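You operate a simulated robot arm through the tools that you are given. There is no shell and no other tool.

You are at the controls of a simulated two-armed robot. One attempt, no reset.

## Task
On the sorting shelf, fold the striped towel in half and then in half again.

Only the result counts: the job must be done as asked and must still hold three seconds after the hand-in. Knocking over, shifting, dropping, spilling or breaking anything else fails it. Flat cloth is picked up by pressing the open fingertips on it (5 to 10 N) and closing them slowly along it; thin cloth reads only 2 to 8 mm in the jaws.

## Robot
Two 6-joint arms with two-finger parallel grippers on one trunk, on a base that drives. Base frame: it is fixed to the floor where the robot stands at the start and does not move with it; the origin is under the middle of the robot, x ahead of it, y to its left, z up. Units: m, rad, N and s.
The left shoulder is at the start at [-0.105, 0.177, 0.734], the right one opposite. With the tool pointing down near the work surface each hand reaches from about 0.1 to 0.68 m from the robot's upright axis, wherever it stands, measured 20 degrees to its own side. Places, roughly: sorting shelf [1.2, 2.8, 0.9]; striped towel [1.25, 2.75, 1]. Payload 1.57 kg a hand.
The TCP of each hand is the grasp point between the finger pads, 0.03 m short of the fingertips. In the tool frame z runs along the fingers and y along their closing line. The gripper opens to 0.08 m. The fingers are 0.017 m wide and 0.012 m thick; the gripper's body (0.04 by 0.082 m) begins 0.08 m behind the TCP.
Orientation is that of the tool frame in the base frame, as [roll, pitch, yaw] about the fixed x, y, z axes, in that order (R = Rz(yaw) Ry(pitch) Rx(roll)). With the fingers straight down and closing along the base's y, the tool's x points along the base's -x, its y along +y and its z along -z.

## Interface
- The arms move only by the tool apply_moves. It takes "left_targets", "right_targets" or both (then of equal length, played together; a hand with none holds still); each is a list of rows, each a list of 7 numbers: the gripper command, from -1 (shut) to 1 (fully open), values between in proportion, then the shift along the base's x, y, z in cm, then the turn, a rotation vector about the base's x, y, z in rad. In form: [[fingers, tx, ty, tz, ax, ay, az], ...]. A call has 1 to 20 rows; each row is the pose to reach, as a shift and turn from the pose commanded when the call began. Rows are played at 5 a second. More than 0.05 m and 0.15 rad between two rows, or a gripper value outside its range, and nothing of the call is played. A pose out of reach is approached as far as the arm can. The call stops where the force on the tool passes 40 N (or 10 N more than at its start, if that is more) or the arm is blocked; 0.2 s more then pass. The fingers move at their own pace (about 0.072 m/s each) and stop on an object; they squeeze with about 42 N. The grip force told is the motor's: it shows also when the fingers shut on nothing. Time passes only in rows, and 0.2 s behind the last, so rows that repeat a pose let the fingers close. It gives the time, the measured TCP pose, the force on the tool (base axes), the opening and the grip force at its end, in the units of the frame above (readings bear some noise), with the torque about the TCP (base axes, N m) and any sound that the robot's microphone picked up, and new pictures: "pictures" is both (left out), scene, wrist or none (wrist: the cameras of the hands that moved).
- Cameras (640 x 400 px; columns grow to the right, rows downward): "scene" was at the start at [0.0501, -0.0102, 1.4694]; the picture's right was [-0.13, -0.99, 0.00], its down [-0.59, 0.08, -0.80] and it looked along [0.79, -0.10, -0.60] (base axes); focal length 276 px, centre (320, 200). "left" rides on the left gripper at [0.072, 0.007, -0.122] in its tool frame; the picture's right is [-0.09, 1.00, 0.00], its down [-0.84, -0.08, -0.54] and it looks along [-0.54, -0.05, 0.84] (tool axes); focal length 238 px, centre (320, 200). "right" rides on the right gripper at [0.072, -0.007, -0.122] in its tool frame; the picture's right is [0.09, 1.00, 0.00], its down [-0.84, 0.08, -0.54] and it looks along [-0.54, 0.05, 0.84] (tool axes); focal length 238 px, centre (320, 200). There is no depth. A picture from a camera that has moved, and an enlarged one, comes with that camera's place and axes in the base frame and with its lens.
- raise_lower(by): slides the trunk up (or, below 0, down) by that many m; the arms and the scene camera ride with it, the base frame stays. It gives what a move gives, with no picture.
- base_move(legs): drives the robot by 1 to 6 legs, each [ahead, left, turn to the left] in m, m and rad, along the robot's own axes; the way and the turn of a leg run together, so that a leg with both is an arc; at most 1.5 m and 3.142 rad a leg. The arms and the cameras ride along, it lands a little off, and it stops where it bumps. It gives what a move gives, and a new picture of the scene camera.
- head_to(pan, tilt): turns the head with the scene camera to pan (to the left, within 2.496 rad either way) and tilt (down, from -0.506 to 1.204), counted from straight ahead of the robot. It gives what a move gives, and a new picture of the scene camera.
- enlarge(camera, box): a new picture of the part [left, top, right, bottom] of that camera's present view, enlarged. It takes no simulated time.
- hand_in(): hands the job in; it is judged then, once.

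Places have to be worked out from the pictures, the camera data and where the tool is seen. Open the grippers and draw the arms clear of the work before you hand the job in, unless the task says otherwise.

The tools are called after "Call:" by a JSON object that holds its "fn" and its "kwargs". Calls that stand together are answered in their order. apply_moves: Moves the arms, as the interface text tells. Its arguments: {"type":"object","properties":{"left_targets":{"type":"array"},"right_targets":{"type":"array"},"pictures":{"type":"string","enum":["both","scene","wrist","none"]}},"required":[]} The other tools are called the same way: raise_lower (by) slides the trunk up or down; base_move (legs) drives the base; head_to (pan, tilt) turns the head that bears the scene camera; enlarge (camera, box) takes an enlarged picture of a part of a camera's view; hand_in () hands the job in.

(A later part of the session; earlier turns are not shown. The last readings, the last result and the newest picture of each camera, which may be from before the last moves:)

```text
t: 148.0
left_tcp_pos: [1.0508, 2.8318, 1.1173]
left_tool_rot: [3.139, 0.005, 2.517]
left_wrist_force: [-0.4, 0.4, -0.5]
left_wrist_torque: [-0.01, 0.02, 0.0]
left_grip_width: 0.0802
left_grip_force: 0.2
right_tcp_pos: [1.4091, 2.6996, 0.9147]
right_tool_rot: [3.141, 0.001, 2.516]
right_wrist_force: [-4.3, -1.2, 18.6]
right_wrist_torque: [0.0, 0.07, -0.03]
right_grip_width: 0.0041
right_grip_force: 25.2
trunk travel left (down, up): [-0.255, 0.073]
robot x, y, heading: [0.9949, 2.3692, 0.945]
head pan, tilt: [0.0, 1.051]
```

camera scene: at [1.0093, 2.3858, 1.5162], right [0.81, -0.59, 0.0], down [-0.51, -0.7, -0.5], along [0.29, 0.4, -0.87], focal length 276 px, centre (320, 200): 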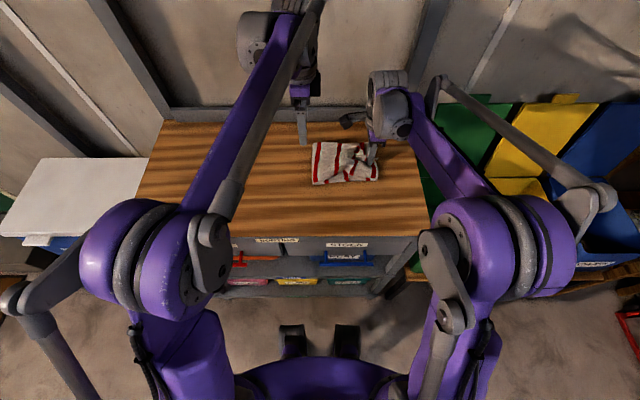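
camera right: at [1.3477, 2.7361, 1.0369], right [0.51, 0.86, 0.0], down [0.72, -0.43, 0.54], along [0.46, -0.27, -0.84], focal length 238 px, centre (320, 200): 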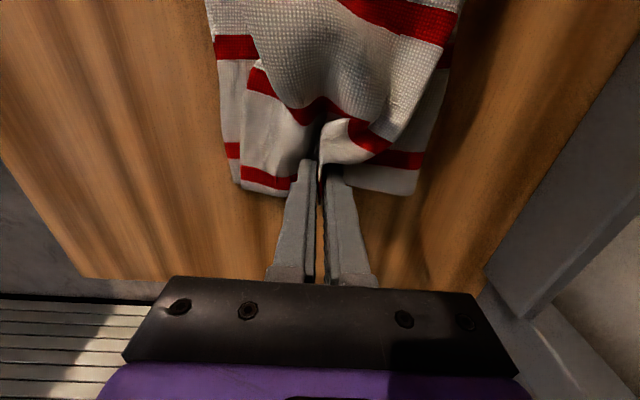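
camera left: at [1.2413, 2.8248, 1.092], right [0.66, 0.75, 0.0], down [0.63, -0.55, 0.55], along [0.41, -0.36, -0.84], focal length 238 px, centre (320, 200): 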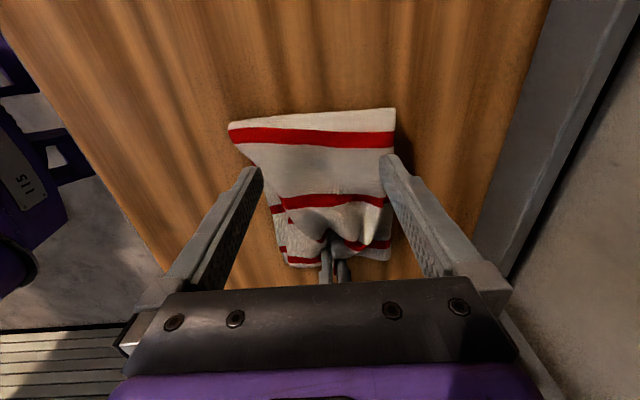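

Left hand is clear. Now I ease the right hand to a light press and open slowly, so the gathered end spreads out over the right end.

Call:
{"fn": "apply_moves", "kwargs": {"right_targets": [[-1, 0, 0, 0.06, 0, 0, 0], [-1, 0, 0, 0.06, 0, 0, 0], [-1, 0, 0, 0.06, 0, 0, 0]], "pictures": "none"}}

```text
t: 148.8
left_tcp_pos: [1.0514, 2.8315, 1.1178]
left_tool_rot: [3.14, 0.004, 2.516]
left_wrist_force: [-0.5, 0.0, -1.0]
left_wrist_torque: [0.03, 0.01, -0.01]
left_grip_width: 0.08
left_grip_force: 0.0
right_tcp_pos: [1.4105, 2.7005, 0.9149]
right_tool_rot: [3.141, 0.001, 2.519]
right_wrist_force: [-2.7, -0.9, 11.1]
right_wrist_torque: [-0.02, 0.09, 0.01]
right_grip_width: 0.0043
right_grip_force: 24.7
trunk travel left (down, up): [-0.255, 0.073]
robot x, y, heading: [0.9975, 2.3611, 0.946]
head pan, tilt: [0.0, 1.051]
```

11 N; I open slowly from shut to wide while pressing.

Call:
{"fn": "apply_moves", "kwargs": {"right_targets": [[-0.9, 0, 0, 0.03, 0, 0, 0], [-0.8, 0, 0, 0.03, 0, 0, 0], [-0.7, 0, 0, 0.03, 0, 0, 0], [-0.6, 0, 0, 0.03, 0, 0, 0], [-0.5, 0, 0, 0.03, 0, 0, 0], [-0.4, 0, 0, 0.03, 0, 0, 0], [-0.3, 0, 0, 0.03, 0, 0, 0], [-0.2, 0, 0, 0.03, 0, 0, 0], [-0.1, 0, 0, 0.03, 0, 0, 0], [0.0, 0, 0, 0.03, 0, 0, 0], [0.1, 0, 0, 0.03, 0, 0, 0], [0.2, 0, 0, 0.03, 0, 0, 0], [0.2, 0, 0, 0.03, 0, 0, 0]], "pictures": "wrist"}}

Call:
{"fn": "enlarge", "kwargs": {"camera": "right", "box": [200, 40, 440, 240]}}

Call:
{"fn": "enlarge", "kwargs": {"camera": "scene", "box": [280, 120, 400, 210]}}

```text
t: 151.6
left_tcp_pos: [1.0519, 2.831, 1.1188]
left_tool_rot: [3.139, 0.003, 2.517]
left_wrist_force: [0.2, 0.1, 0.3]
left_wrist_torque: [0.01, 0.0, 0.04]
left_grip_width: 0.0799
left_grip_force: 0.0
right_tcp_pos: [1.4116, 2.6995, 0.9149]
right_tool_rot: [-3.141, 0.003, 2.516]
right_wrist_force: [0.4, 0.2, 0.4]
right_wrist_torque: [0.01, -0.01, 0.01]
right_grip_width: 0.0476
right_grip_force: 0.0
trunk travel left (down, up): [-0.255, 0.073]
robot x, y, heading: [0.9981, 2.3676, 0.947]
head pan, tilt: [0.0, 1.051]
camera right: at [1.3486, 2.7371, 1.0367], right [0.51, 0.86, 0.0], down [0.72, -0.43, 0.54], along [0.47, -0.28, -0.84], focal length 238 px, centre (320, 200)
```

right: 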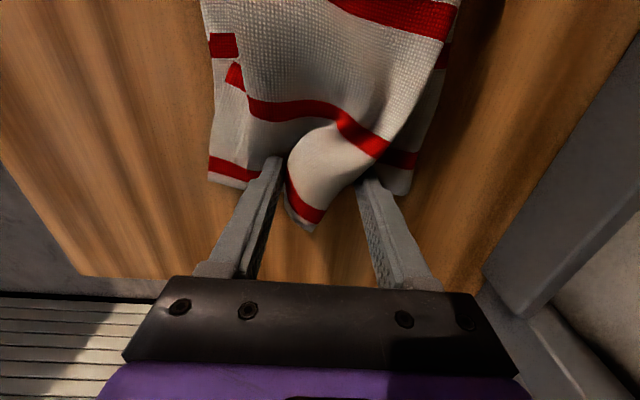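

```text
2.00 times, centred on (320, 140) of right
camera zoom: at [1.3486, 2.7371, 1.0367], right [0.51, 0.86, 0.0], down [0.72, -0.43, 0.54], along [0.47, -0.28, -0.84], focal length 477 px, centre (320, 320)
```

zoom: 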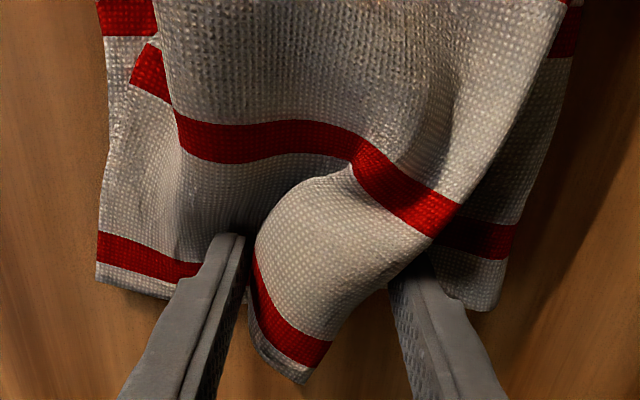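

```text
4.44 times, centred on (340, 165) of scene
camera zoom: at [1.0109, 2.3871, 1.5163], right [0.81, -0.59, 0.0], down [-0.51, -0.7, -0.5], along [0.29, 0.4, -0.87], focal length 1228 px, centre (231, 356)
```

zoom: 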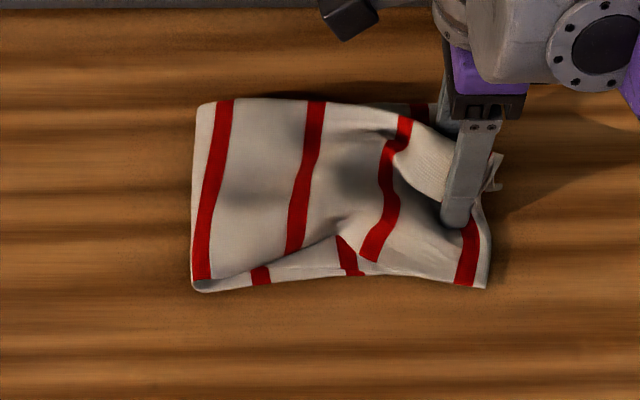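

The front part is now aligned; the back corner remains as a tongue between the fingers, its tip at about (0.514, −0.186) and wanting to be at (0.585, −0.154). I shift slightly right, close on the tongue near its tip, and lift it.

Call:
{"fn": "apply_moves", "kwargs": {"right_targets": [[0.2, 0.6, -0.9, 0.2, 0, 0, 0], [0.2, 1.15, -1.82, 0.2, 0, 0, 0], [0.0, 1.15, -1.82, 0.2, 0, 0, 0], [-0.2, 1.15, -1.82, 0.2, 0, 0, 0], [-0.4, 1.15, -1.82, 0.2, 0, 0, 0], [-0.6, 1.15, -1.82, 0.2, 0, 0, 0], [-0.8, 1.15, -1.82, 0.2, 0, 0, 0], [-1.0, 1.15, -1.82, 0.2, 0, 0, 0], [-1.0, 1.15, -1.82, 0.2, 0, 0, 0], [-1.0, 1.15, -1.82, 0.2, 0, 0, 0]], "pictures": "wrist"}}

Call:
{"fn": "enlarge", "kwargs": {"camera": "right", "box": [200, 40, 440, 240]}}

```text
t: 153.8
left_tcp_pos: [1.0529, 2.8325, 1.118]
left_tool_rot: [3.138, 0.004, 2.518]
left_wrist_force: [0.0, -0.3, 1.1]
left_wrist_torque: [0.04, 0.01, -0.01]
left_grip_width: 0.08
left_grip_force: 0.0
right_tcp_pos: [1.4225, 2.6828, 0.9164]
right_tool_rot: [-3.14, 0.002, 2.516]
right_wrist_force: [0.2, -0.9, 0.8]
right_wrist_torque: [-0.01, -0.01, 0.0]
right_grip_width: 0.0041
right_grip_force: 25.0
trunk travel left (down, up): [-0.255, 0.073]
robot x, y, heading: [0.9942, 2.3665, 0.945]
head pan, tilt: [0.0, 1.051]
camera right: at [1.3602, 2.7185, 1.0384], right [0.51, 0.86, 0.0], down [0.72, -0.43, 0.54], along [0.47, -0.28, -0.84], focal length 238 px, centre (320, 200)
```

right: 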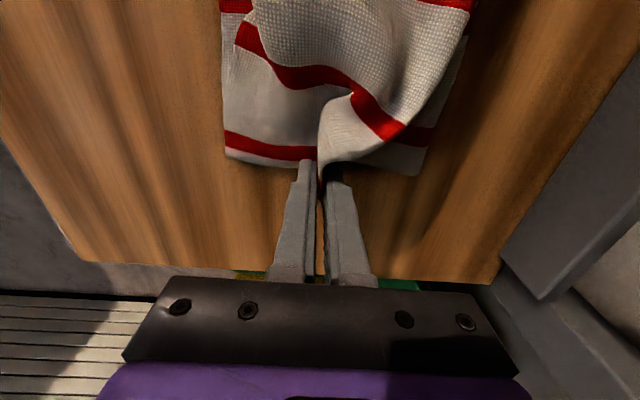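

```text
2.00 times, centred on (320, 140) of right
camera zoom: at [1.3602, 2.7185, 1.0384], right [0.51, 0.86, 0.0], down [0.72, -0.43, 0.54], along [0.47, -0.28, -0.84], focal length 477 px, centre (320, 320)
```

zoom: 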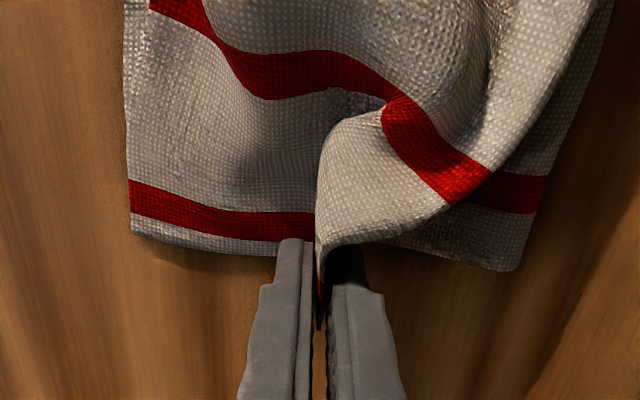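

The back corner tongue is gripped (4.1 mm). I lift 2.5 cm, carry it 6 cm back and 2 cm left to its proper place, then lower.

Call:
{"fn": "apply_moves", "kwargs": {"right_targets": [[-1, 0.1, 0.2, 1.2, 0, 0, 0], [-1, 0.4, 1.2, 2.3, 0, 0, 0], [-1, 0.8, 2.5, 2.6, 0, 0, 0], [-1, 1.2, 3.8, 2.6, 0, 0, 0], [-1, 1.6, 5.0, 2.4, 0, 0, 0], [-1, 1.94, 6.25, 1.8, 0, 0, 0], [-1, 1.94, 6.25, 1.0, 0, 0, 0], [-1, 1.94, 6.25, 1.0, 0, 0, 0]], "pictures": "both"}}

Call:
{"fn": "enlarge", "kwargs": {"camera": "right", "box": [180, 20, 420, 240]}}

Call:
{"fn": "enlarge", "kwargs": {"camera": "scene", "box": [280, 120, 400, 210]}}

```text
t: 155.6
left_tcp_pos: [1.0531, 2.833, 1.118]
left_tool_rot: [3.139, 0.003, 2.517]
left_wrist_force: [0.8, 0.4, 0.7]
left_wrist_torque: [0.0, 0.03, 0.0]
left_grip_width: 0.0801
left_grip_force: 0.0
right_tcp_pos: [1.4407, 2.7448, 0.9265]
right_tool_rot: [3.141, 0.001, 2.519]
right_wrist_force: [-0.1, -0.1, 0.5]
right_wrist_torque: [-0.01, 0.0, -0.01]
right_grip_width: 0.004
right_grip_force: 24.8
trunk travel left (down, up): [-0.255, 0.073]
robot x, y, heading: [0.9955, 2.3643, 0.944]
head pan, tilt: [0.0, 1.051]
camera scene: at [1.0109, 2.3871, 1.5164], right [0.81, -0.59, 0.0], down [-0.51, -0.7, -0.5], along [0.29, 0.4, -0.87], focal length 276 px, centre (320, 200)
camera right: at [1.3789, 2.7817, 1.0489], right [0.51, 0.86, 0.0], down [0.72, -0.43, 0.54], along [0.47, -0.28, -0.84], focal length 238 px, centre (320, 200)
```

scene: 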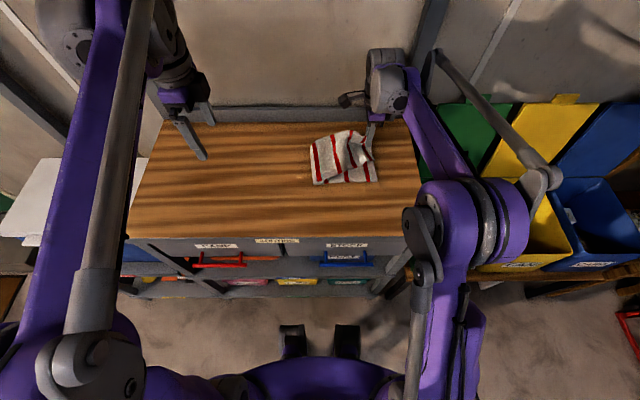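
right: 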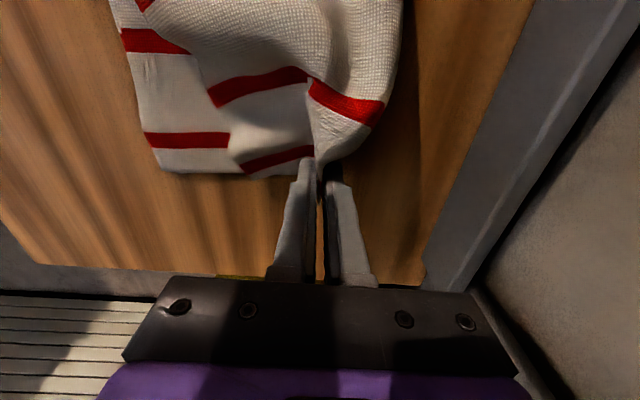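

```text
1.82 times, centred on (300, 130) of right
camera zoom: at [1.3789, 2.7817, 1.0489], right [0.51, 0.86, 0.0], down [0.72, -0.43, 0.54], along [0.47, -0.28, -0.84], focal length 433 px, centre (356, 327)
```

zoom: 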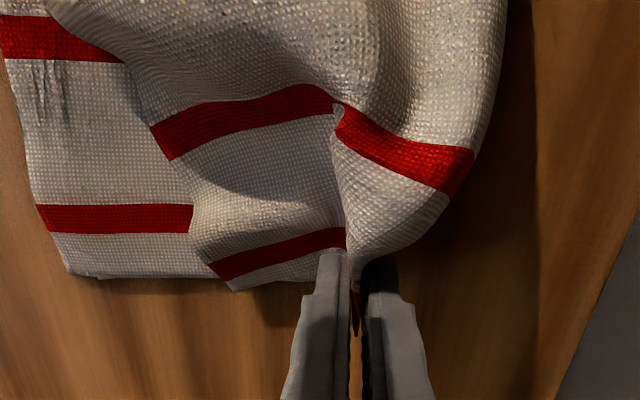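

```text
4.44 times, centred on (340, 165) of scene
camera zoom: at [1.0109, 2.3871, 1.5164], right [0.81, -0.59, 0.0], down [-0.51, -0.7, -0.5], along [0.29, 0.4, -0.87], focal length 1228 px, centre (231, 356)
```

zoom: 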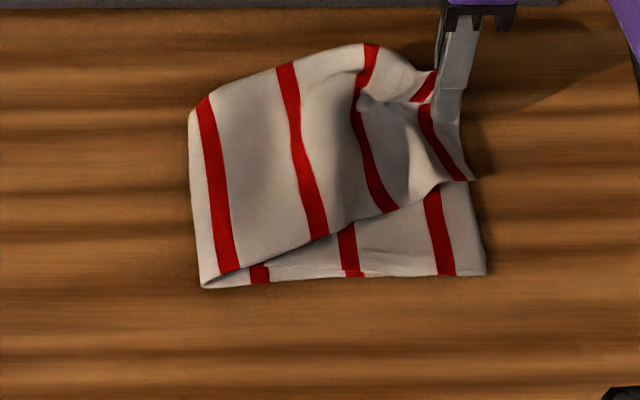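

Moving it showed the grip is actually at mid-end, with material on both sides. I carry the grip back to the mid of the right end (fwd 0.517), lower, and this time keep pressing as I open, so both sides spread.

Call:
{"fn": "apply_moves", "kwargs": {"right_targets": [[-1, 0, 0, 1.5, 0, 0, 0], [-1, -1.0, -1.4, 2.3, 0, 0, 0], [-1, -2.0, -2.8, 2.3, 0, 0, 0], [-1, -3.05, -4.2, 1.8, 0, 0, 0], [-1, -3.05, -4.2, 0.8, 0, 0, 0], [-1, -3.05, -4.2, -0.4, 0, 0, 0], [-1, -3.05, -4.2, -0.9, 0, 0, 0], [-1, -3.05, -4.2, -1.15, 0, 0, 0], [-1, -3.05, -4.2, -1.15, 0, 0, 0]], "pictures": "wrist"}}

Call:
{"fn": "enlarge", "kwargs": {"camera": "right", "box": [200, 40, 440, 240]}}

```text
t: 157.6
left_tcp_pos: [1.0524, 2.8326, 1.119]
left_tool_rot: [3.14, 0.003, 2.516]
left_wrist_force: [0.6, 0.2, 0.0]
left_wrist_torque: [-0.01, 0.01, 0.0]
left_grip_width: 0.0799
left_grip_force: 0.0
right_tcp_pos: [1.4097, 2.7031, 0.9157]
right_tool_rot: [-3.14, 0.002, 2.516]
right_wrist_force: [-0.2, 1.6, 6.5]
right_wrist_torque: [0.04, 0.07, -0.07]
right_grip_width: 0.0043
right_grip_force: 24.6
trunk travel left (down, up): [-0.255, 0.073]
robot x, y, heading: [0.996, 2.3666, 0.947]
head pan, tilt: [0.0, 1.051]
camera right: at [1.348, 2.7391, 1.0373], right [0.51, 0.86, 0.0], down [0.72, -0.43, 0.54], along [0.47, -0.28, -0.84], focal length 238 px, centre (320, 200)
```

right: 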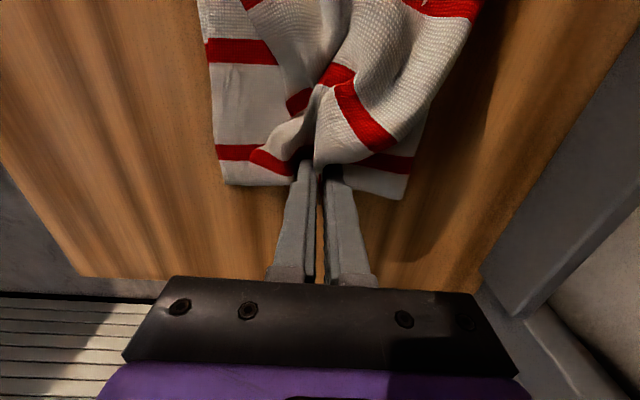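

```text
2.00 times, centred on (320, 140) of right
camera zoom: at [1.348, 2.7391, 1.0373], right [0.51, 0.86, 0.0], down [0.72, -0.43, 0.54], along [0.47, -0.28, -0.84], focal length 477 px, centre (320, 320)
```

zoom: 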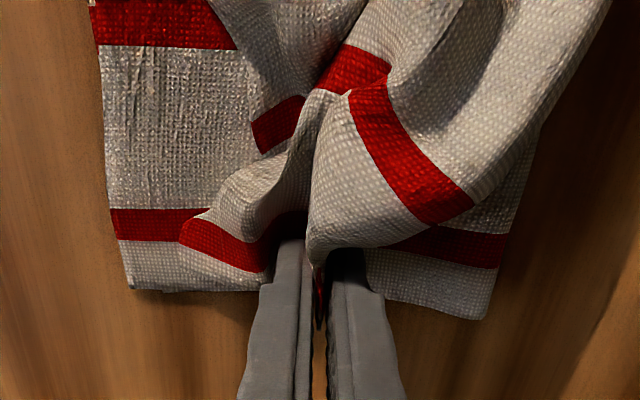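

Grip pressed at 6.5 N. I open slowly to full width while sinking gradually ~1.2 mm to keep both fingers in contact.

Call:
{"fn": "apply_moves", "kwargs": {"right_targets": [[-1, 0, 0, -0.04, 0, 0, 0], [-0.9, 0, 0, -0.05, 0, 0, 0], [-0.8, 0, 0, -0.055, 0, 0, 0], [-0.7, 0, 0, -0.06, 0, 0, 0], [-0.6, 0, 0, -0.065, 0, 0, 0], [-0.5, 0, 0, -0.07, 0, 0, 0], [-0.4, 0, 0, -0.075, 0, 0, 0], [-0.3, 0, 0, -0.08, 0, 0, 0], [-0.2, 0, 0, -0.085, 0, 0, 0], [-0.1, 0, 0, -0.09, 0, 0, 0], [0.0, 0, 0, -0.095, 0, 0, 0], [0.1, 0, 0, -0.1, 0, 0, 0], [0.2, 0, 0, -0.105, 0, 0, 0], [0.2, 0, 0, -0.105, 0, 0, 0]], "pictures": "wrist"}}

Call:
{"fn": "enlarge", "kwargs": {"camera": "right", "box": [200, 40, 440, 240]}}

```text
t: 160.6
left_tcp_pos: [1.0524, 2.8319, 1.1177]
left_tool_rot: [3.141, 0.004, 2.516]
left_wrist_force: [0.1, -0.7, -0.7]
left_wrist_torque: [0.0, 0.01, -0.01]
left_grip_width: 0.0801
left_grip_force: 0.0
right_tcp_pos: [1.4113, 2.7027, 0.9146]
right_tool_rot: [3.141, 0.002, 2.517]
right_wrist_force: [0.6, 0.7, 0.2]
right_wrist_torque: [0.02, 0.04, 0.0]
right_grip_width: 0.0479
right_grip_force: 0.2
trunk travel left (down, up): [-0.255, 0.073]
robot x, y, heading: [0.9929, 2.3643, 0.945]
head pan, tilt: [0.0, 1.051]
camera right: at [1.349, 2.7394, 1.036], right [0.51, 0.86, 0.0], down [0.72, -0.43, 0.54], along [0.47, -0.28, -0.84], focal length 238 px, centre (320, 200)
```

right: 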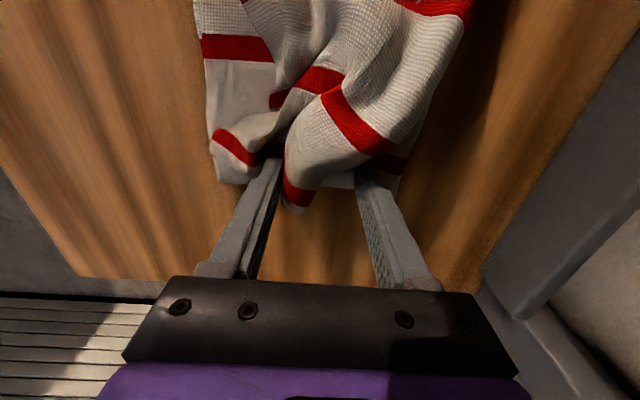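

```text
2.00 times, centred on (320, 140) of right
camera zoom: at [1.349, 2.7394, 1.036], right [0.51, 0.86, 0.0], down [0.72, -0.43, 0.54], along [0.47, -0.28, -0.84], focal length 477 px, centre (320, 320)
```

zoom: 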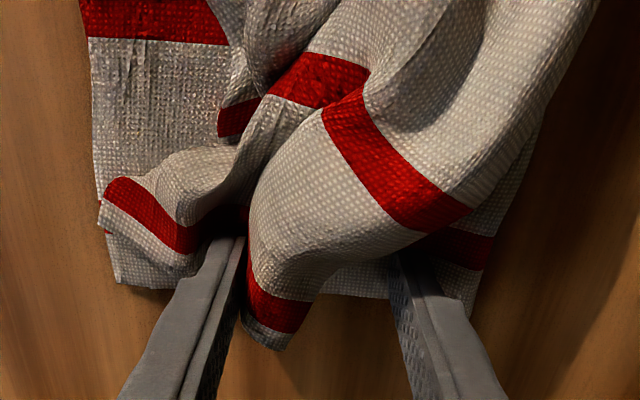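

The back corner is a small tongue tip at about (0.507, −0.173), overhanging bare wood. This time I pinch only that tip: shift there with a narrow opening and close.

Call:
{"fn": "apply_moves", "kwargs": {"right_targets": [[0.2, 0.5, -1.0, 0.1, 0, 0, 0], [0.1, 1.0, -2.0, 0.1, 0, 0, 0], [-0.1, 1.35, -2.74, 0.1, 0, 0, 0], [-0.3, 1.35, -2.74, 0.0, 0, 0, 0], [-0.45, 1.35, -2.74, 0.0, 0, 0, 0], [-0.6, 1.35, -2.74, 0.0, 0, 0, 0], [-0.75, 1.35, -2.74, 0.0, 0, 0, 0], [-0.9, 1.35, -2.74, 0.0, 0, 0, 0], [-1.0, 1.35, -2.74, 0.0, 0, 0, 0], [-1.0, 1.35, -2.74, 0.0, 0, 0, 0]], "pictures": "wrist"}}

Call:
{"fn": "enlarge", "kwargs": {"camera": "right", "box": [200, 40, 440, 240]}}

```text
t: 162.8
left_tcp_pos: [1.0528, 2.8321, 1.1178]
left_tool_rot: [3.141, 0.003, 2.515]
left_wrist_force: [0.1, 0.4, 0.2]
left_wrist_torque: [0.0, -0.03, -0.03]
left_grip_width: 0.08
left_grip_force: 0.0
right_tcp_pos: [1.4245, 2.6759, 0.9152]
right_tool_rot: [3.141, 0.001, 2.517]
right_wrist_force: [-0.7, -0.4, -0.1]
right_wrist_torque: [0.0, 0.01, -0.01]
right_grip_width: 0.0022
right_grip_force: 23.7
trunk travel left (down, up): [-0.255, 0.073]
robot x, y, heading: [0.996, 2.3688, 0.944]
head pan, tilt: [0.0, 1.051]
camera right: at [1.3626, 2.7117, 1.0361], right [0.51, 0.86, 0.0], down [0.72, -0.43, 0.54], along [0.47, -0.28, -0.84], focal length 238 px, centre (320, 200)
```

right: 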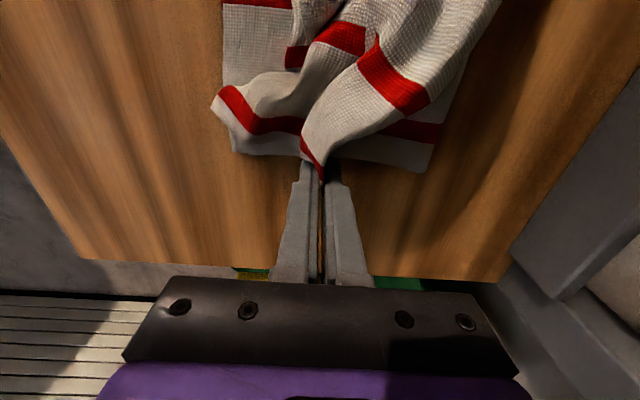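

```text
2.00 times, centred on (320, 140) of right
camera zoom: at [1.3626, 2.7117, 1.0361], right [0.51, 0.86, 0.0], down [0.72, -0.43, 0.54], along [0.47, -0.28, -0.84], focal length 477 px, centre (320, 320)
```

zoom: 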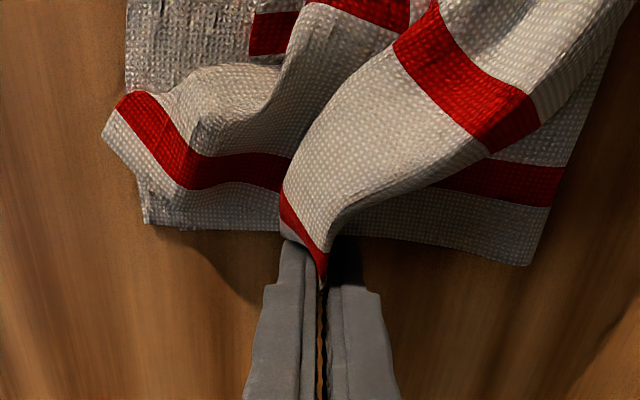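

Just the corner tip is held (2.2 mm). I lift it ~2.5 cm and carry it 7.5 cm back and 1.7 cm left to the bottom half's back corner.

Call:
{"fn": "apply_moves", "kwargs": {"right_targets": [[-1, 0.2, 0.4, 1.2, 0, 0, 0], [-1, 0.6, 1.4, 2.2, 0, 0, 0], [-1, 1.0, 2.4, 2.7, 0, 0, 0], [-1, 1.5, 3.5, 2.8, 0, 0, 0], [-1, 2.0, 4.7, 2.7, 0, 0, 0], [-1, 2.5, 5.9, 2.4, 0, 0, 0], [-1, 3.02, 7.07, 1.9, 0, 0, 0], [-1, 3.02, 7.07, 1.2, 0, 0, 0], [-1, 3.02, 7.07, 1.2, 0, 0, 0]], "pictures": "both"}}

Call:
{"fn": "enlarge", "kwargs": {"camera": "right", "box": [140, 20, 420, 240]}}

Call:
{"fn": "enlarge", "kwargs": {"camera": "scene", "box": [280, 120, 400, 210]}}

```text
t: 164.8
left_tcp_pos: [1.0532, 2.8321, 1.1173]
left_tool_rot: [3.141, 0.003, 2.516]
left_wrist_force: [1.0, 0.8, 0.6]
left_wrist_torque: [0.01, 0.02, 0.0]
left_grip_width: 0.0802
left_grip_force: 0.0
right_tcp_pos: [1.4552, 2.7469, 0.9268]
right_tool_rot: [3.14, 0.003, 2.515]
right_wrist_force: [0.3, 1.2, -0.7]
right_wrist_torque: [-0.02, 0.04, -0.03]
right_grip_width: 0.0021
right_grip_force: 23.3
trunk travel left (down, up): [-0.255, 0.073]
robot x, y, heading: [0.9974, 2.3686, 0.946]
head pan, tilt: [0.0, 1.051]
camera scene: at [1.0109, 2.3871, 1.5163], right [0.81, -0.59, 0.0], down [-0.51, -0.7, -0.5], along [0.29, 0.4, -0.87], focal length 276 px, centre (320, 200)
camera right: at [1.3922, 2.7827, 1.0476], right [0.51, 0.86, 0.0], down [0.72, -0.43, 0.54], along [0.47, -0.28, -0.84], focal length 238 px, centre (320, 200)
```

scene: 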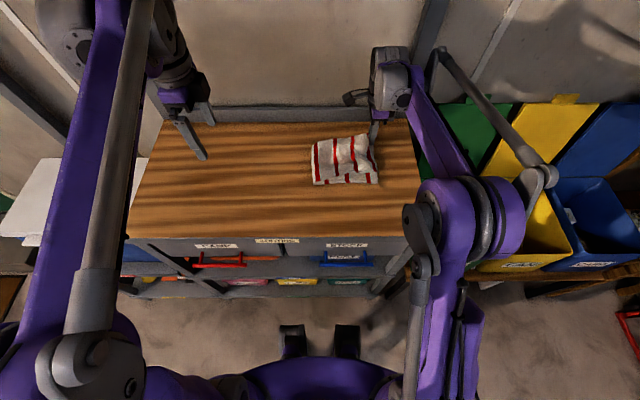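
right: 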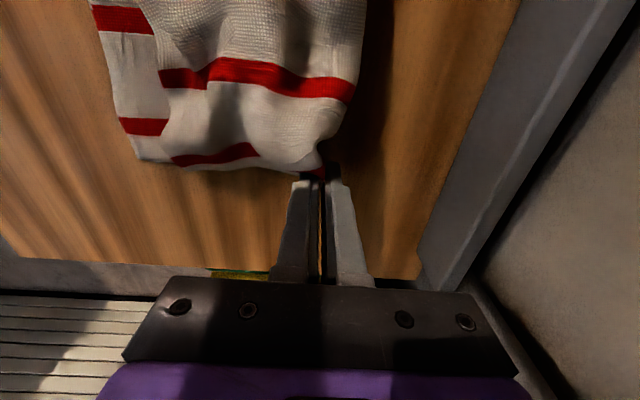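

```text
1.82 times, centred on (280, 130) of right
camera zoom: at [1.3922, 2.7827, 1.0476], right [0.51, 0.86, 0.0], down [0.72, -0.43, 0.54], along [0.47, -0.28, -0.84], focal length 433 px, centre (393, 327)
```

zoom: 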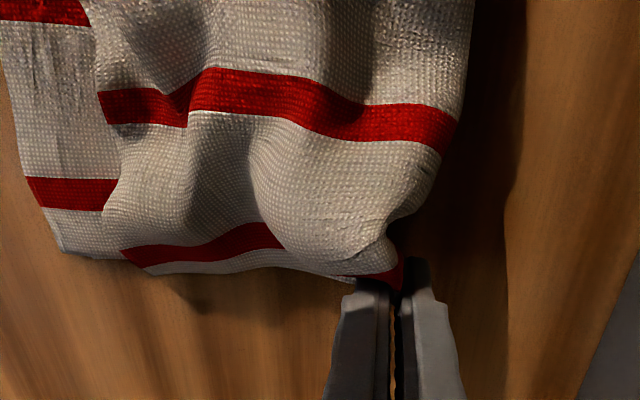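

```text
4.44 times, centred on (340, 165) of scene
camera zoom: at [1.0109, 2.3871, 1.5163], right [0.81, -0.59, 0.0], down [-0.51, -0.7, -0.5], along [0.29, 0.4, -0.87], focal length 1228 px, centre (231, 356)
```

zoom: 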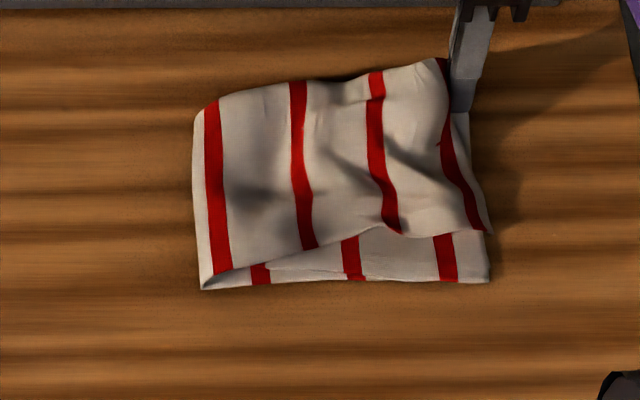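

The end edge is now straight and full-width: the back corner is at the right spot, and the front corner lies ~3 cm too far back. I set the back corner down (0.7 cm forward correction) and release it gently.

Call:
{"fn": "apply_moves", "kwargs": {"right_targets": [[-1, -0.41, -0.57, -0.5, 0, 0, 0], [-1, -0.41, -0.57, -1.0, 0, 0, 0], [-1, -0.41, -0.57, -1.2, 0, 0, 0], [-0.85, -0.41, -0.57, -1.2, 0, 0, 0], [-0.7, -0.41, -0.57, -1.2, 0, 0, 0], [-0.6, -0.41, -0.57, -1.2, 0, 0, 0], [-0.6, -0.41, -0.57, 0.0, 0, 0, 0], [-0.6, -0.41, -0.57, 2.5, 0, 0, 0], [-0.6, -0.41, -0.57, 6.0, 0, 0, 0]], "pictures": "both"}}

Call:
{"fn": "enlarge", "kwargs": {"camera": "right", "box": [140, 20, 420, 240]}}

Call:
{"fn": "enlarge", "kwargs": {"camera": "scene", "box": [280, 120, 400, 210]}}

```text
t: 166.8
left_tcp_pos: [1.0524, 2.8331, 1.1183]
left_tool_rot: [3.139, 0.003, 2.518]
left_wrist_force: [-0.7, -0.1, 0.2]
left_wrist_torque: [0.0, -0.02, 0.01]
left_grip_width: 0.0798
left_grip_force: 0.1
right_tcp_pos: [1.4497, 2.7396, 0.9869]
right_tool_rot: [3.141, 0.002, 2.517]
right_wrist_force: [0.6, -1.1, 1.2]
right_wrist_torque: [-0.03, 0.0, 0.0]
right_grip_width: 0.0161
right_grip_force: 0.0
trunk travel left (down, up): [-0.255, 0.073]
robot x, y, heading: [0.9956, 2.3663, 0.945]
head pan, tilt: [0.0, 1.051]
camera scene: at [1.0106, 2.3868, 1.5164], right [0.81, -0.59, 0.0], down [-0.51, -0.7, -0.5], along [0.29, 0.4, -0.87], focal length 276 px, centre (320, 200)
camera right: at [1.3882, 2.7773, 1.1081], right [0.51, 0.86, 0.0], down [0.72, -0.43, 0.54], along [0.47, -0.28, -0.84], focal length 238 px, centre (320, 200)
```

scene: 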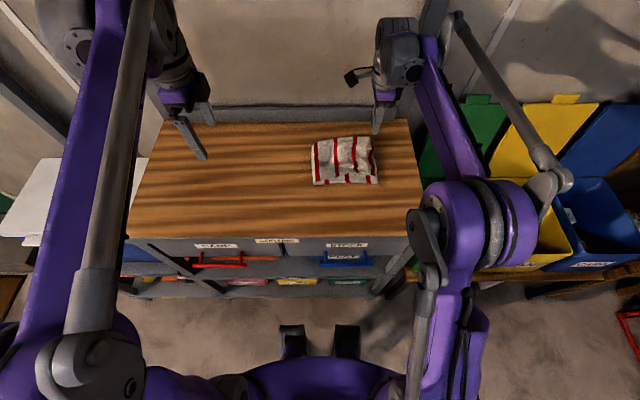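
right: 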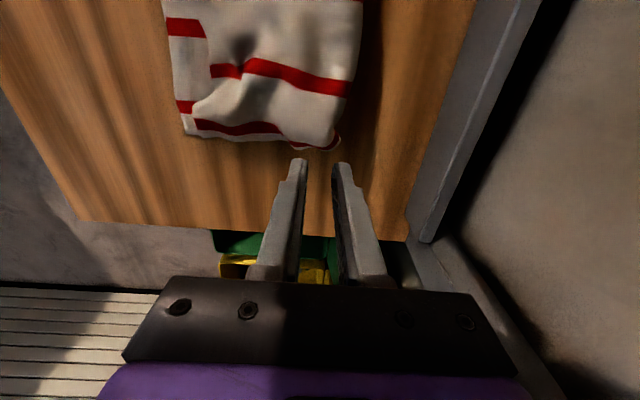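

```text
1.82 times, centred on (280, 130) of right
camera zoom: at [1.3882, 2.7773, 1.1081], right [0.51, 0.86, 0.0], down [0.72, -0.43, 0.54], along [0.47, -0.28, -0.84], focal length 433 px, centre (393, 327)
```

zoom: 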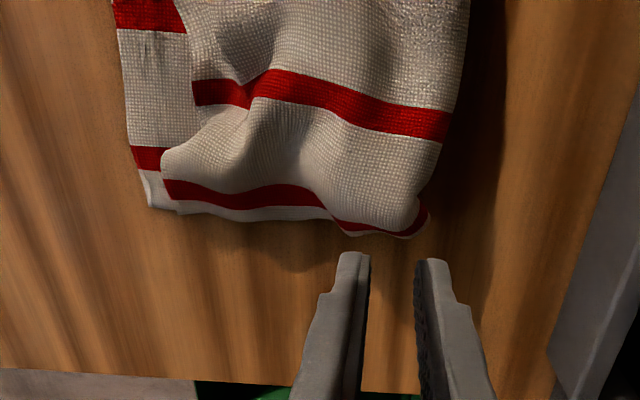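

```text
4.44 times, centred on (340, 165) of scene
camera zoom: at [1.0106, 2.3868, 1.5164], right [0.81, -0.59, 0.0], down [-0.51, -0.7, -0.5], along [0.29, 0.4, -0.87], focal length 1228 px, centre (231, 356)
```

zoom: 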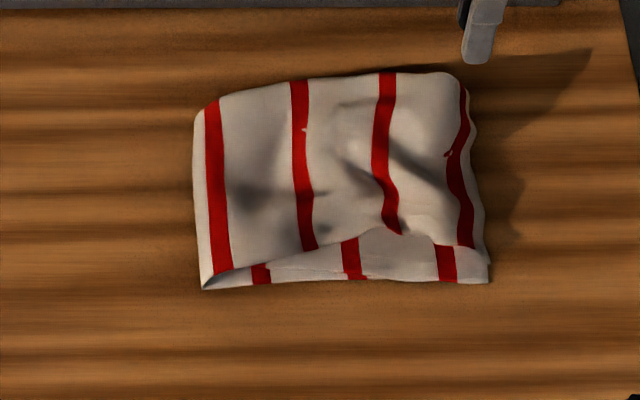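

This is now essentially a quarter fold (about 0.185 x 0.145 m), with some slack bumps and the top's front edge ~2.5 cm back. To allow two-handed smoothing without camera conflict, I raise the right hand and turn it 180° (camera to its right side).

Call:
{"fn": "apply_moves", "kwargs": {"right_targets": [[-0.6, 0, 0, 2.0, 0, 0, 0.0], [-0.6, -0.5, -0.7, 4.0, 0, 0, 0.14], [-0.6, -1.2, -1.7, 5.0, 0, 0, 0.28], [-0.6, -2.0, -2.8, 5.0, 0, 0, 0.42], [-0.6, -3.0, -4.2, 5.0, 0, 0, 0.56], [-0.6, -4.0, -5.6, 5.0, 0, 0, 0.7], [-0.6, -4.0, -5.6, 5.0, 0, 0, 0.84], [-0.6, -4.0, -5.6, 5.0, 0, 0, 0.98], [-0.6, -4.0, -5.6, 5.0, 0, 0, 1.12], [-0.6, -4.0, -5.6, 5.0, 0, 0, 1.26], [-0.6, -4.0, -5.6, 5.0, 0, 0, 1.4], [-0.6, -4.0, -5.6, 5.0, 0, 0, 1.57]], "pictures": "scene"}}

Call:
{"fn": "apply_moves", "kwargs": {"right_targets": [[-0.6, 0, 0, 0, 0, 0, 0.14], [-0.6, 0, 0, 0, 0, 0, 0.28], [-0.6, 0, 0, 0, 0, 0, 0.42], [-0.6, 0, 0, 0, 0, 0, 0.56], [-0.6, 0, 0, 0, 0, 0, 0.7], [-0.6, 0, 0, 0, 0, 0, 0.84], [-0.6, 0, 0, 0, 0, 0, 0.98], [-0.6, 0, 0, 0, 0, 0, 1.12], [-0.6, 0, 0, 0, 0, 0, 1.26], [-0.6, 0, 0, 0, 0, 0, 1.4], [-0.6, 0, 0, 0, 0, 0, 1.5708]], "pictures": "both"}}

```text
refused: row 12 steps farther than a row can; nothing moved
```

```text
refused: row 11 steps farther than a row can; nothing moved
```

The last rotation steps were slightly over 0.15 rad; I resend with finer steps.

Call:
{"fn": "apply_moves", "kwargs": {"right_targets": [[-0.6, 0, 0, 2.0, 0, 0, 0.0], [-0.6, -0.5, -0.7, 4.0, 0, 0, 0.14], [-0.6, -1.2, -1.7, 5.0, 0, 0, 0.28], [-0.6, -2.0, -2.8, 5.0, 0, 0, 0.42], [-0.6, -3.0, -4.2, 5.0, 0, 0, 0.56], [-0.6, -4.0, -5.6, 5.0, 0, 0, 0.7], [-0.6, -4.0, -5.6, 5.0, 0, 0, 0.84], [-0.6, -4.0, -5.6, 5.0, 0, 0, 0.98], [-0.6, -4.0, -5.6, 5.0, 0, 0, 1.12], [-0.6, -4.0, -5.6, 5.0, 0, 0, 1.26], [-0.6, -4.0, -5.6, 5.0, 0, 0, 1.4], [-0.6, -4.0, -5.6, 5.0, 0, 0, 1.5]], "pictures": "scene"}}

Call:
{"fn": "apply_moves", "kwargs": {"right_targets": [[-0.6, 0, 0, 0, 0, 0, 0.14], [-0.6, 0, 0, 0, 0, 0, 0.28], [-0.6, 0, 0, 0, 0, 0, 0.42], [-0.6, 0, 0, 0, 0, 0, 0.56], [-0.6, 0, 0, 0, 0, 0, 0.7], [-0.6, 0, 0, 0, 0, 0, 0.84], [-0.6, 0, 0, 0, 0, 0, 0.98], [-0.6, 0, 0, 0, 0, 0, 1.12], [-0.6, 0, 0, 0, 0, 0, 1.26], [-0.6, 0, 0, 0, 0, 0, 1.4], [-0.6, 0, 0, 0, 0, 0, 1.54], [-0.6, 0, 0, 0, 0, 0, 1.64]], "pictures": "both"}}

```text
t: 169.4
left_tcp_pos: [1.0536, 2.833, 1.1184]
left_tool_rot: [3.141, 0.004, 2.518]
left_wrist_force: [0.1, -1.0, 0.2]
left_wrist_torque: [-0.04, 0.02, 0.01]
left_grip_width: 0.0799
left_grip_force: 0.0
right_tcp_pos: [1.4122, 2.6843, 1.0359]
right_tool_rot: [-3.141, 0.002, -2.265]
right_wrist_force: [-0.2, -0.5, -0.6]
right_wrist_torque: [-0.02, -0.03, -0.01]
right_grip_width: 0.0157
right_grip_force: 0.1
trunk travel left (down, up): [-0.255, 0.073]
robot x, y, heading: [0.9941, 2.3666, 0.94]
head pan, tilt: [0.0, 1.051]
camera scene: at [1.0109, 2.3871, 1.5163], right [0.81, -0.59, 0.0], down [-0.51, -0.7, -0.5], along [0.29, 0.4, -0.87], focal length 276 px, centre (320, 200)
```

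scene: 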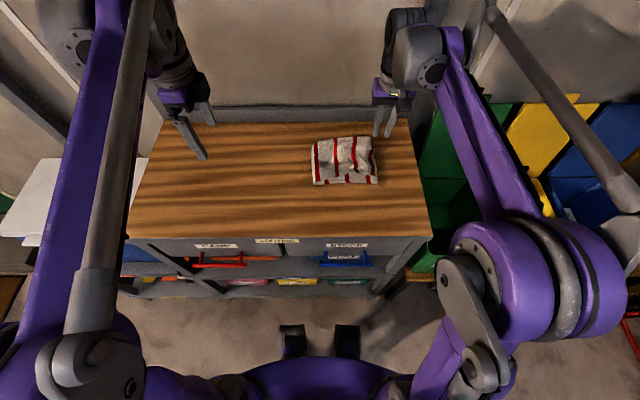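

```text
t: 172.0
left_tcp_pos: [1.0524, 2.8328, 1.1182]
left_tool_rot: [3.139, 0.004, 2.517]
left_wrist_force: [-0.2, -0.6, 0.0]
left_wrist_torque: [0.0, 0.03, 0.0]
left_grip_width: 0.0805
left_grip_force: 0.0
right_tcp_pos: [1.4113, 2.6838, 1.0362]
right_tool_rot: [3.142, 0.002, -0.624]
right_wrist_force: [0.3, -0.2, -1.0]
right_wrist_torque: [0.0, 0.0, 0.0]
right_grip_width: 0.016
right_grip_force: 0.1
trunk travel left (down, up): [-0.255, 0.073]
robot x, y, heading: [0.9996, 2.3651, 0.942]
head pan, tilt: [0.0, 1.051]
camera scene: at [1.0109, 2.3871, 1.5163], right [0.81, -0.59, 0.0], down [-0.51, -0.7, -0.5], along [0.29, 0.4, -0.87], focal length 276 px, centre (320, 200)
camera right: at [1.4735, 2.647, 1.1579], right [-0.51, -0.86, 0.0], down [-0.72, 0.43, 0.54], along [-0.47, 0.28, -0.84], focal length 238 px, centre (320, 200)
```

scene: 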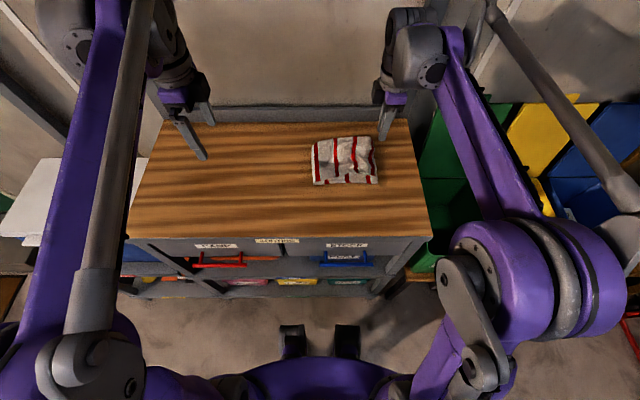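
right: 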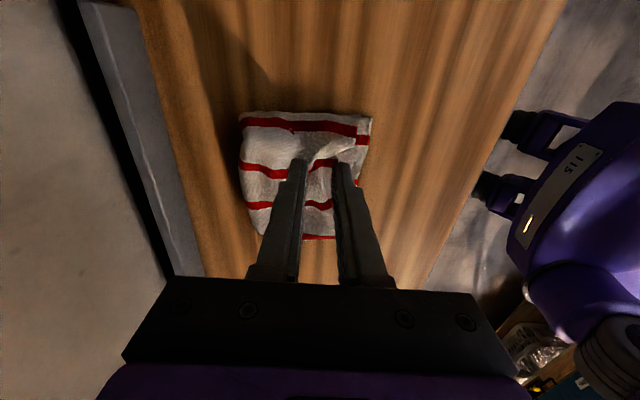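

Right hand turned; its camera now looks from the right end toward the fold. I zoom in for the detailed state.

Call:
{"fn": "enlarge", "kwargs": {"camera": "right", "box": [220, 90, 400, 260]}}

Call:
{"fn": "enlarge", "kwargs": {"camera": "scene", "box": [300, 125, 390, 195]}}

```text
2.35 times, centred on (310, 175) of right
camera zoom: at [1.4735, 2.647, 1.1579], right [-0.51, -0.86, 0.0], down [-0.72, 0.43, 0.54], along [-0.47, 0.28, -0.84], focal length 561 px, centre (344, 259)
```

zoom: 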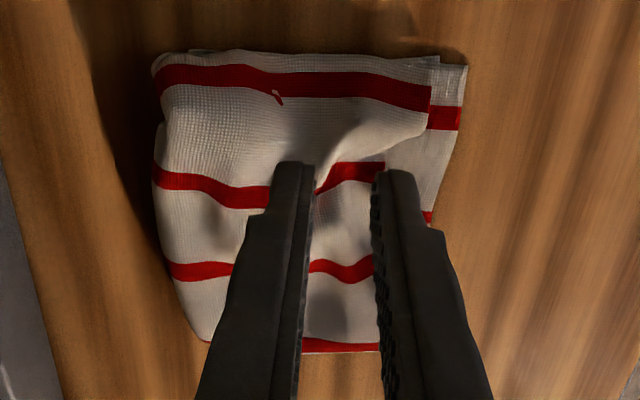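

```text
5.71 times, centred on (345, 160) of scene
camera zoom: at [1.0109, 2.3871, 1.5163], right [0.81, -0.59, 0.0], down [-0.51, -0.7, -0.5], along [0.29, 0.4, -0.87], focal length 1579 px, centre (177, 429)
```

zoom: 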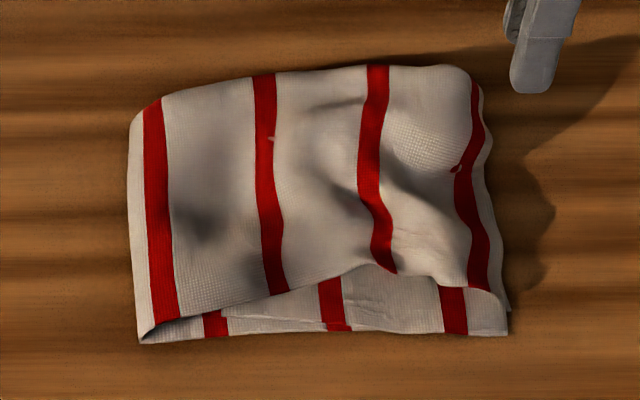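

A clean-looking quarter fold, with the top half ~2 cm too far back. I'll square it up like a stack: turn the right hand so its open fingers form two posts spread along the back edge, go behind the towel, and push the overhanging top edge forward.

Call:
{"fn": "apply_moves", "kwargs": {"right_targets": [[-0.3, 0.1, 1.3, 1.0, 0, 0, -0.14], [0.0, 0.2, 2.7, 1.0, 0, 0, -0.28], [0.3, 0.3, 4.1, 1.0, 0, 0, -0.42], [0.6, 0.45, 5.5, 1.0, 0, 0, -0.56], [0.9, 0.55, 6.9, 1.0, 0, 0, -0.7], [1.0, 0.68, 8.3, 1.0, 0, 0, -0.84], [1.0, 0.8, 9.7, 1.0, 0, 0, -0.98], [1.0, 0.9, 11.0, 1.0, 0, 0, -1.12], [1.0, 1.0, 12.4, 1.0, 0, 0, -1.26], [1.0, 1.1, 13.8, 1.0, 0, 0, -1.4], [1.0, 1.2, 15.0, 1.0, 0, 0, -1.5], [1.0, 1.23, 15.16, 0.0, 0, 0, -1.5708]], "pictures": "both"}}

```text
t: 174.6
left_tcp_pos: [1.0523, 2.8321, 1.1183]
left_tool_rot: [3.139, 0.003, 2.516]
left_wrist_force: [-0.5, 0.2, 0.4]
left_wrist_torque: [0.03, -0.02, -0.01]
left_grip_width: 0.08
left_grip_force: 0.0
right_tcp_pos: [1.4122, 2.8125, 1.0279]
right_tool_rot: [-3.141, 0.003, -2.198]
right_wrist_force: [0.5, -1.0, 0.2]
right_wrist_torque: [0.0, -0.02, 0.03]
right_grip_width: 0.0798
right_grip_force: 0.1
right hand out of reach, approached as far as the arm can: row 10, 11, 12
trunk travel left (down, up): [-0.255, 0.073]
robot x, y, heading: [0.995, 2.3607, 0.943]
head pan, tilt: [0.0, 1.051]
camera scene: at [1.0103, 2.386, 1.5164], right [0.81, -0.59, 0.0], down [-0.51, -0.7, -0.5], along [0.29, 0.4, -0.87], focal length 276 px, centre (320, 200)
camera right: at [1.3745, 2.7508, 1.1492], right [-0.86, 0.51, 0.0], down [0.43, 0.72, 0.54], along [0.28, 0.47, -0.84], focal length 238 px, centre (320, 200)
```

scene: 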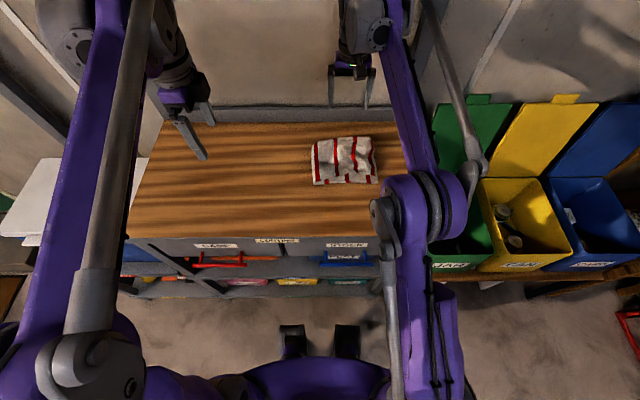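
right: 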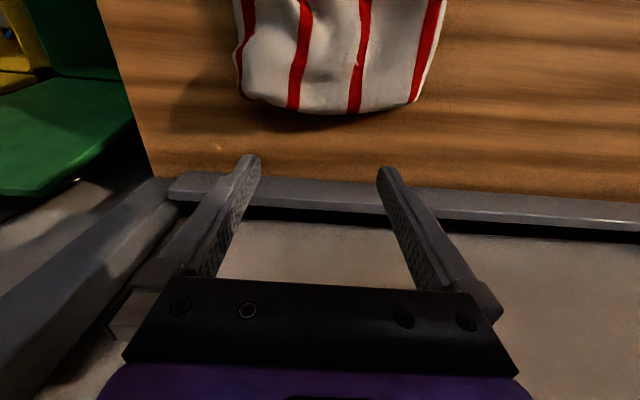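

At this height the hand reached only fwd 0.607; lower down it should reach 0.632. I descend to 0.95 and check it is behind the towel.

Call:
{"fn": "apply_moves", "kwargs": {"right_targets": [[1, 0, 0, -2.5, 0, 0, 0], [1, 0, 0, -5.0, 0, 0, 0], [1, 0, 0, -7.0, 0, 0, 0], [1, 0, 0, -7.8, 0, 0, 0]], "pictures": "wrist"}}

```text
t: 175.6
left_tcp_pos: [1.0526, 2.8318, 1.1184]
left_tool_rot: [3.14, 0.004, 2.517]
left_wrist_force: [-0.4, 0.8, 0.3]
left_wrist_torque: [0.0, -0.04, 0.04]
left_grip_width: 0.08
left_grip_force: 0.0
right_tcp_pos: [1.4118, 2.8134, 0.9496]
right_tool_rot: [-3.14, 0.0, -2.198]
right_wrist_force: [0.0, 0.6, -0.3]
right_wrist_torque: [0.02, 0.02, 0.0]
right_grip_width: 0.0801
right_grip_force: 0.2
trunk travel left (down, up): [-0.255, 0.073]
robot x, y, heading: [0.9941, 2.3636, 0.944]
head pan, tilt: [0.0, 1.051]
camera right: at [1.3752, 2.7511, 1.0713], right [-0.86, 0.51, 0.0], down [0.43, 0.72, 0.54], along [0.28, 0.47, -0.84], focal length 238 px, centre (320, 200)
```

right: 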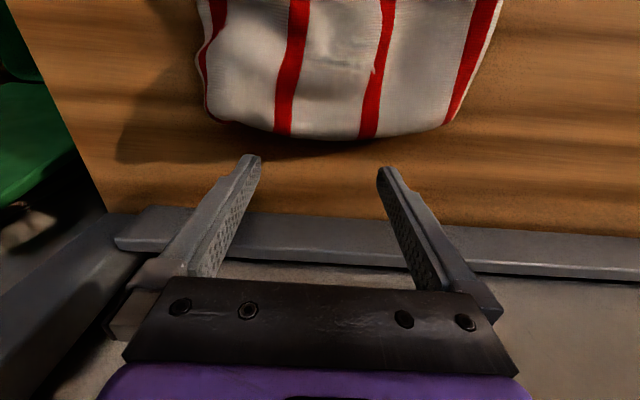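

The towel's back edge is at fwd 0.596; I move the fingers 1.5 cm further back before going down to just above the wood.

Call:
{"fn": "apply_moves", "kwargs": {"right_targets": [[1, 0.5, 0.7, 0, 0, 0, 0], [1, 0.9, 1.25, -0.5, 0, 0, 0], [1, 0.9, 1.25, -2.0, 0, 0, 0], [1, 0.9, 1.25, -3.2, 0, 0, 0], [1, 0.9, 1.25, -3.65, 0, 0, 0]], "pictures": "wrist"}}

```text
t: 176.8
left_tcp_pos: [1.0518, 2.8324, 1.1174]
left_tool_rot: [3.141, 0.005, 2.517]
left_wrist_force: [-0.2, 0.6, -0.4]
left_wrist_torque: [0.0, 0.02, -0.02]
left_grip_width: 0.0801
left_grip_force: 0.1
right_tcp_pos: [1.4215, 2.8265, 0.9141]
right_tool_rot: [-3.141, 0.002, -2.198]
right_wrist_force: [-0.2, -0.4, 0.7]
right_wrist_torque: [0.02, 0.02, -0.02]
right_grip_width: 0.0799
right_grip_force: 0.0
trunk travel left (down, up): [-0.255, 0.073]
robot x, y, heading: [0.9969, 2.3656, 0.941]
head pan, tilt: [0.0, 1.051]
camera right: at [1.384, 2.7638, 1.0347], right [-0.86, 0.51, 0.0], down [0.43, 0.72, 0.54], along [0.28, 0.47, -0.84], focal length 238 px, centre (320, 200)
```

right: 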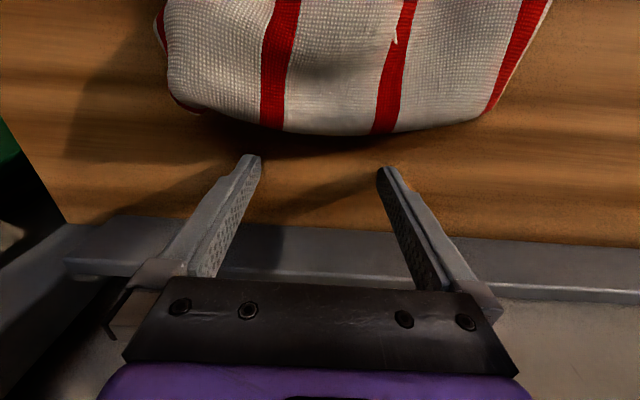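

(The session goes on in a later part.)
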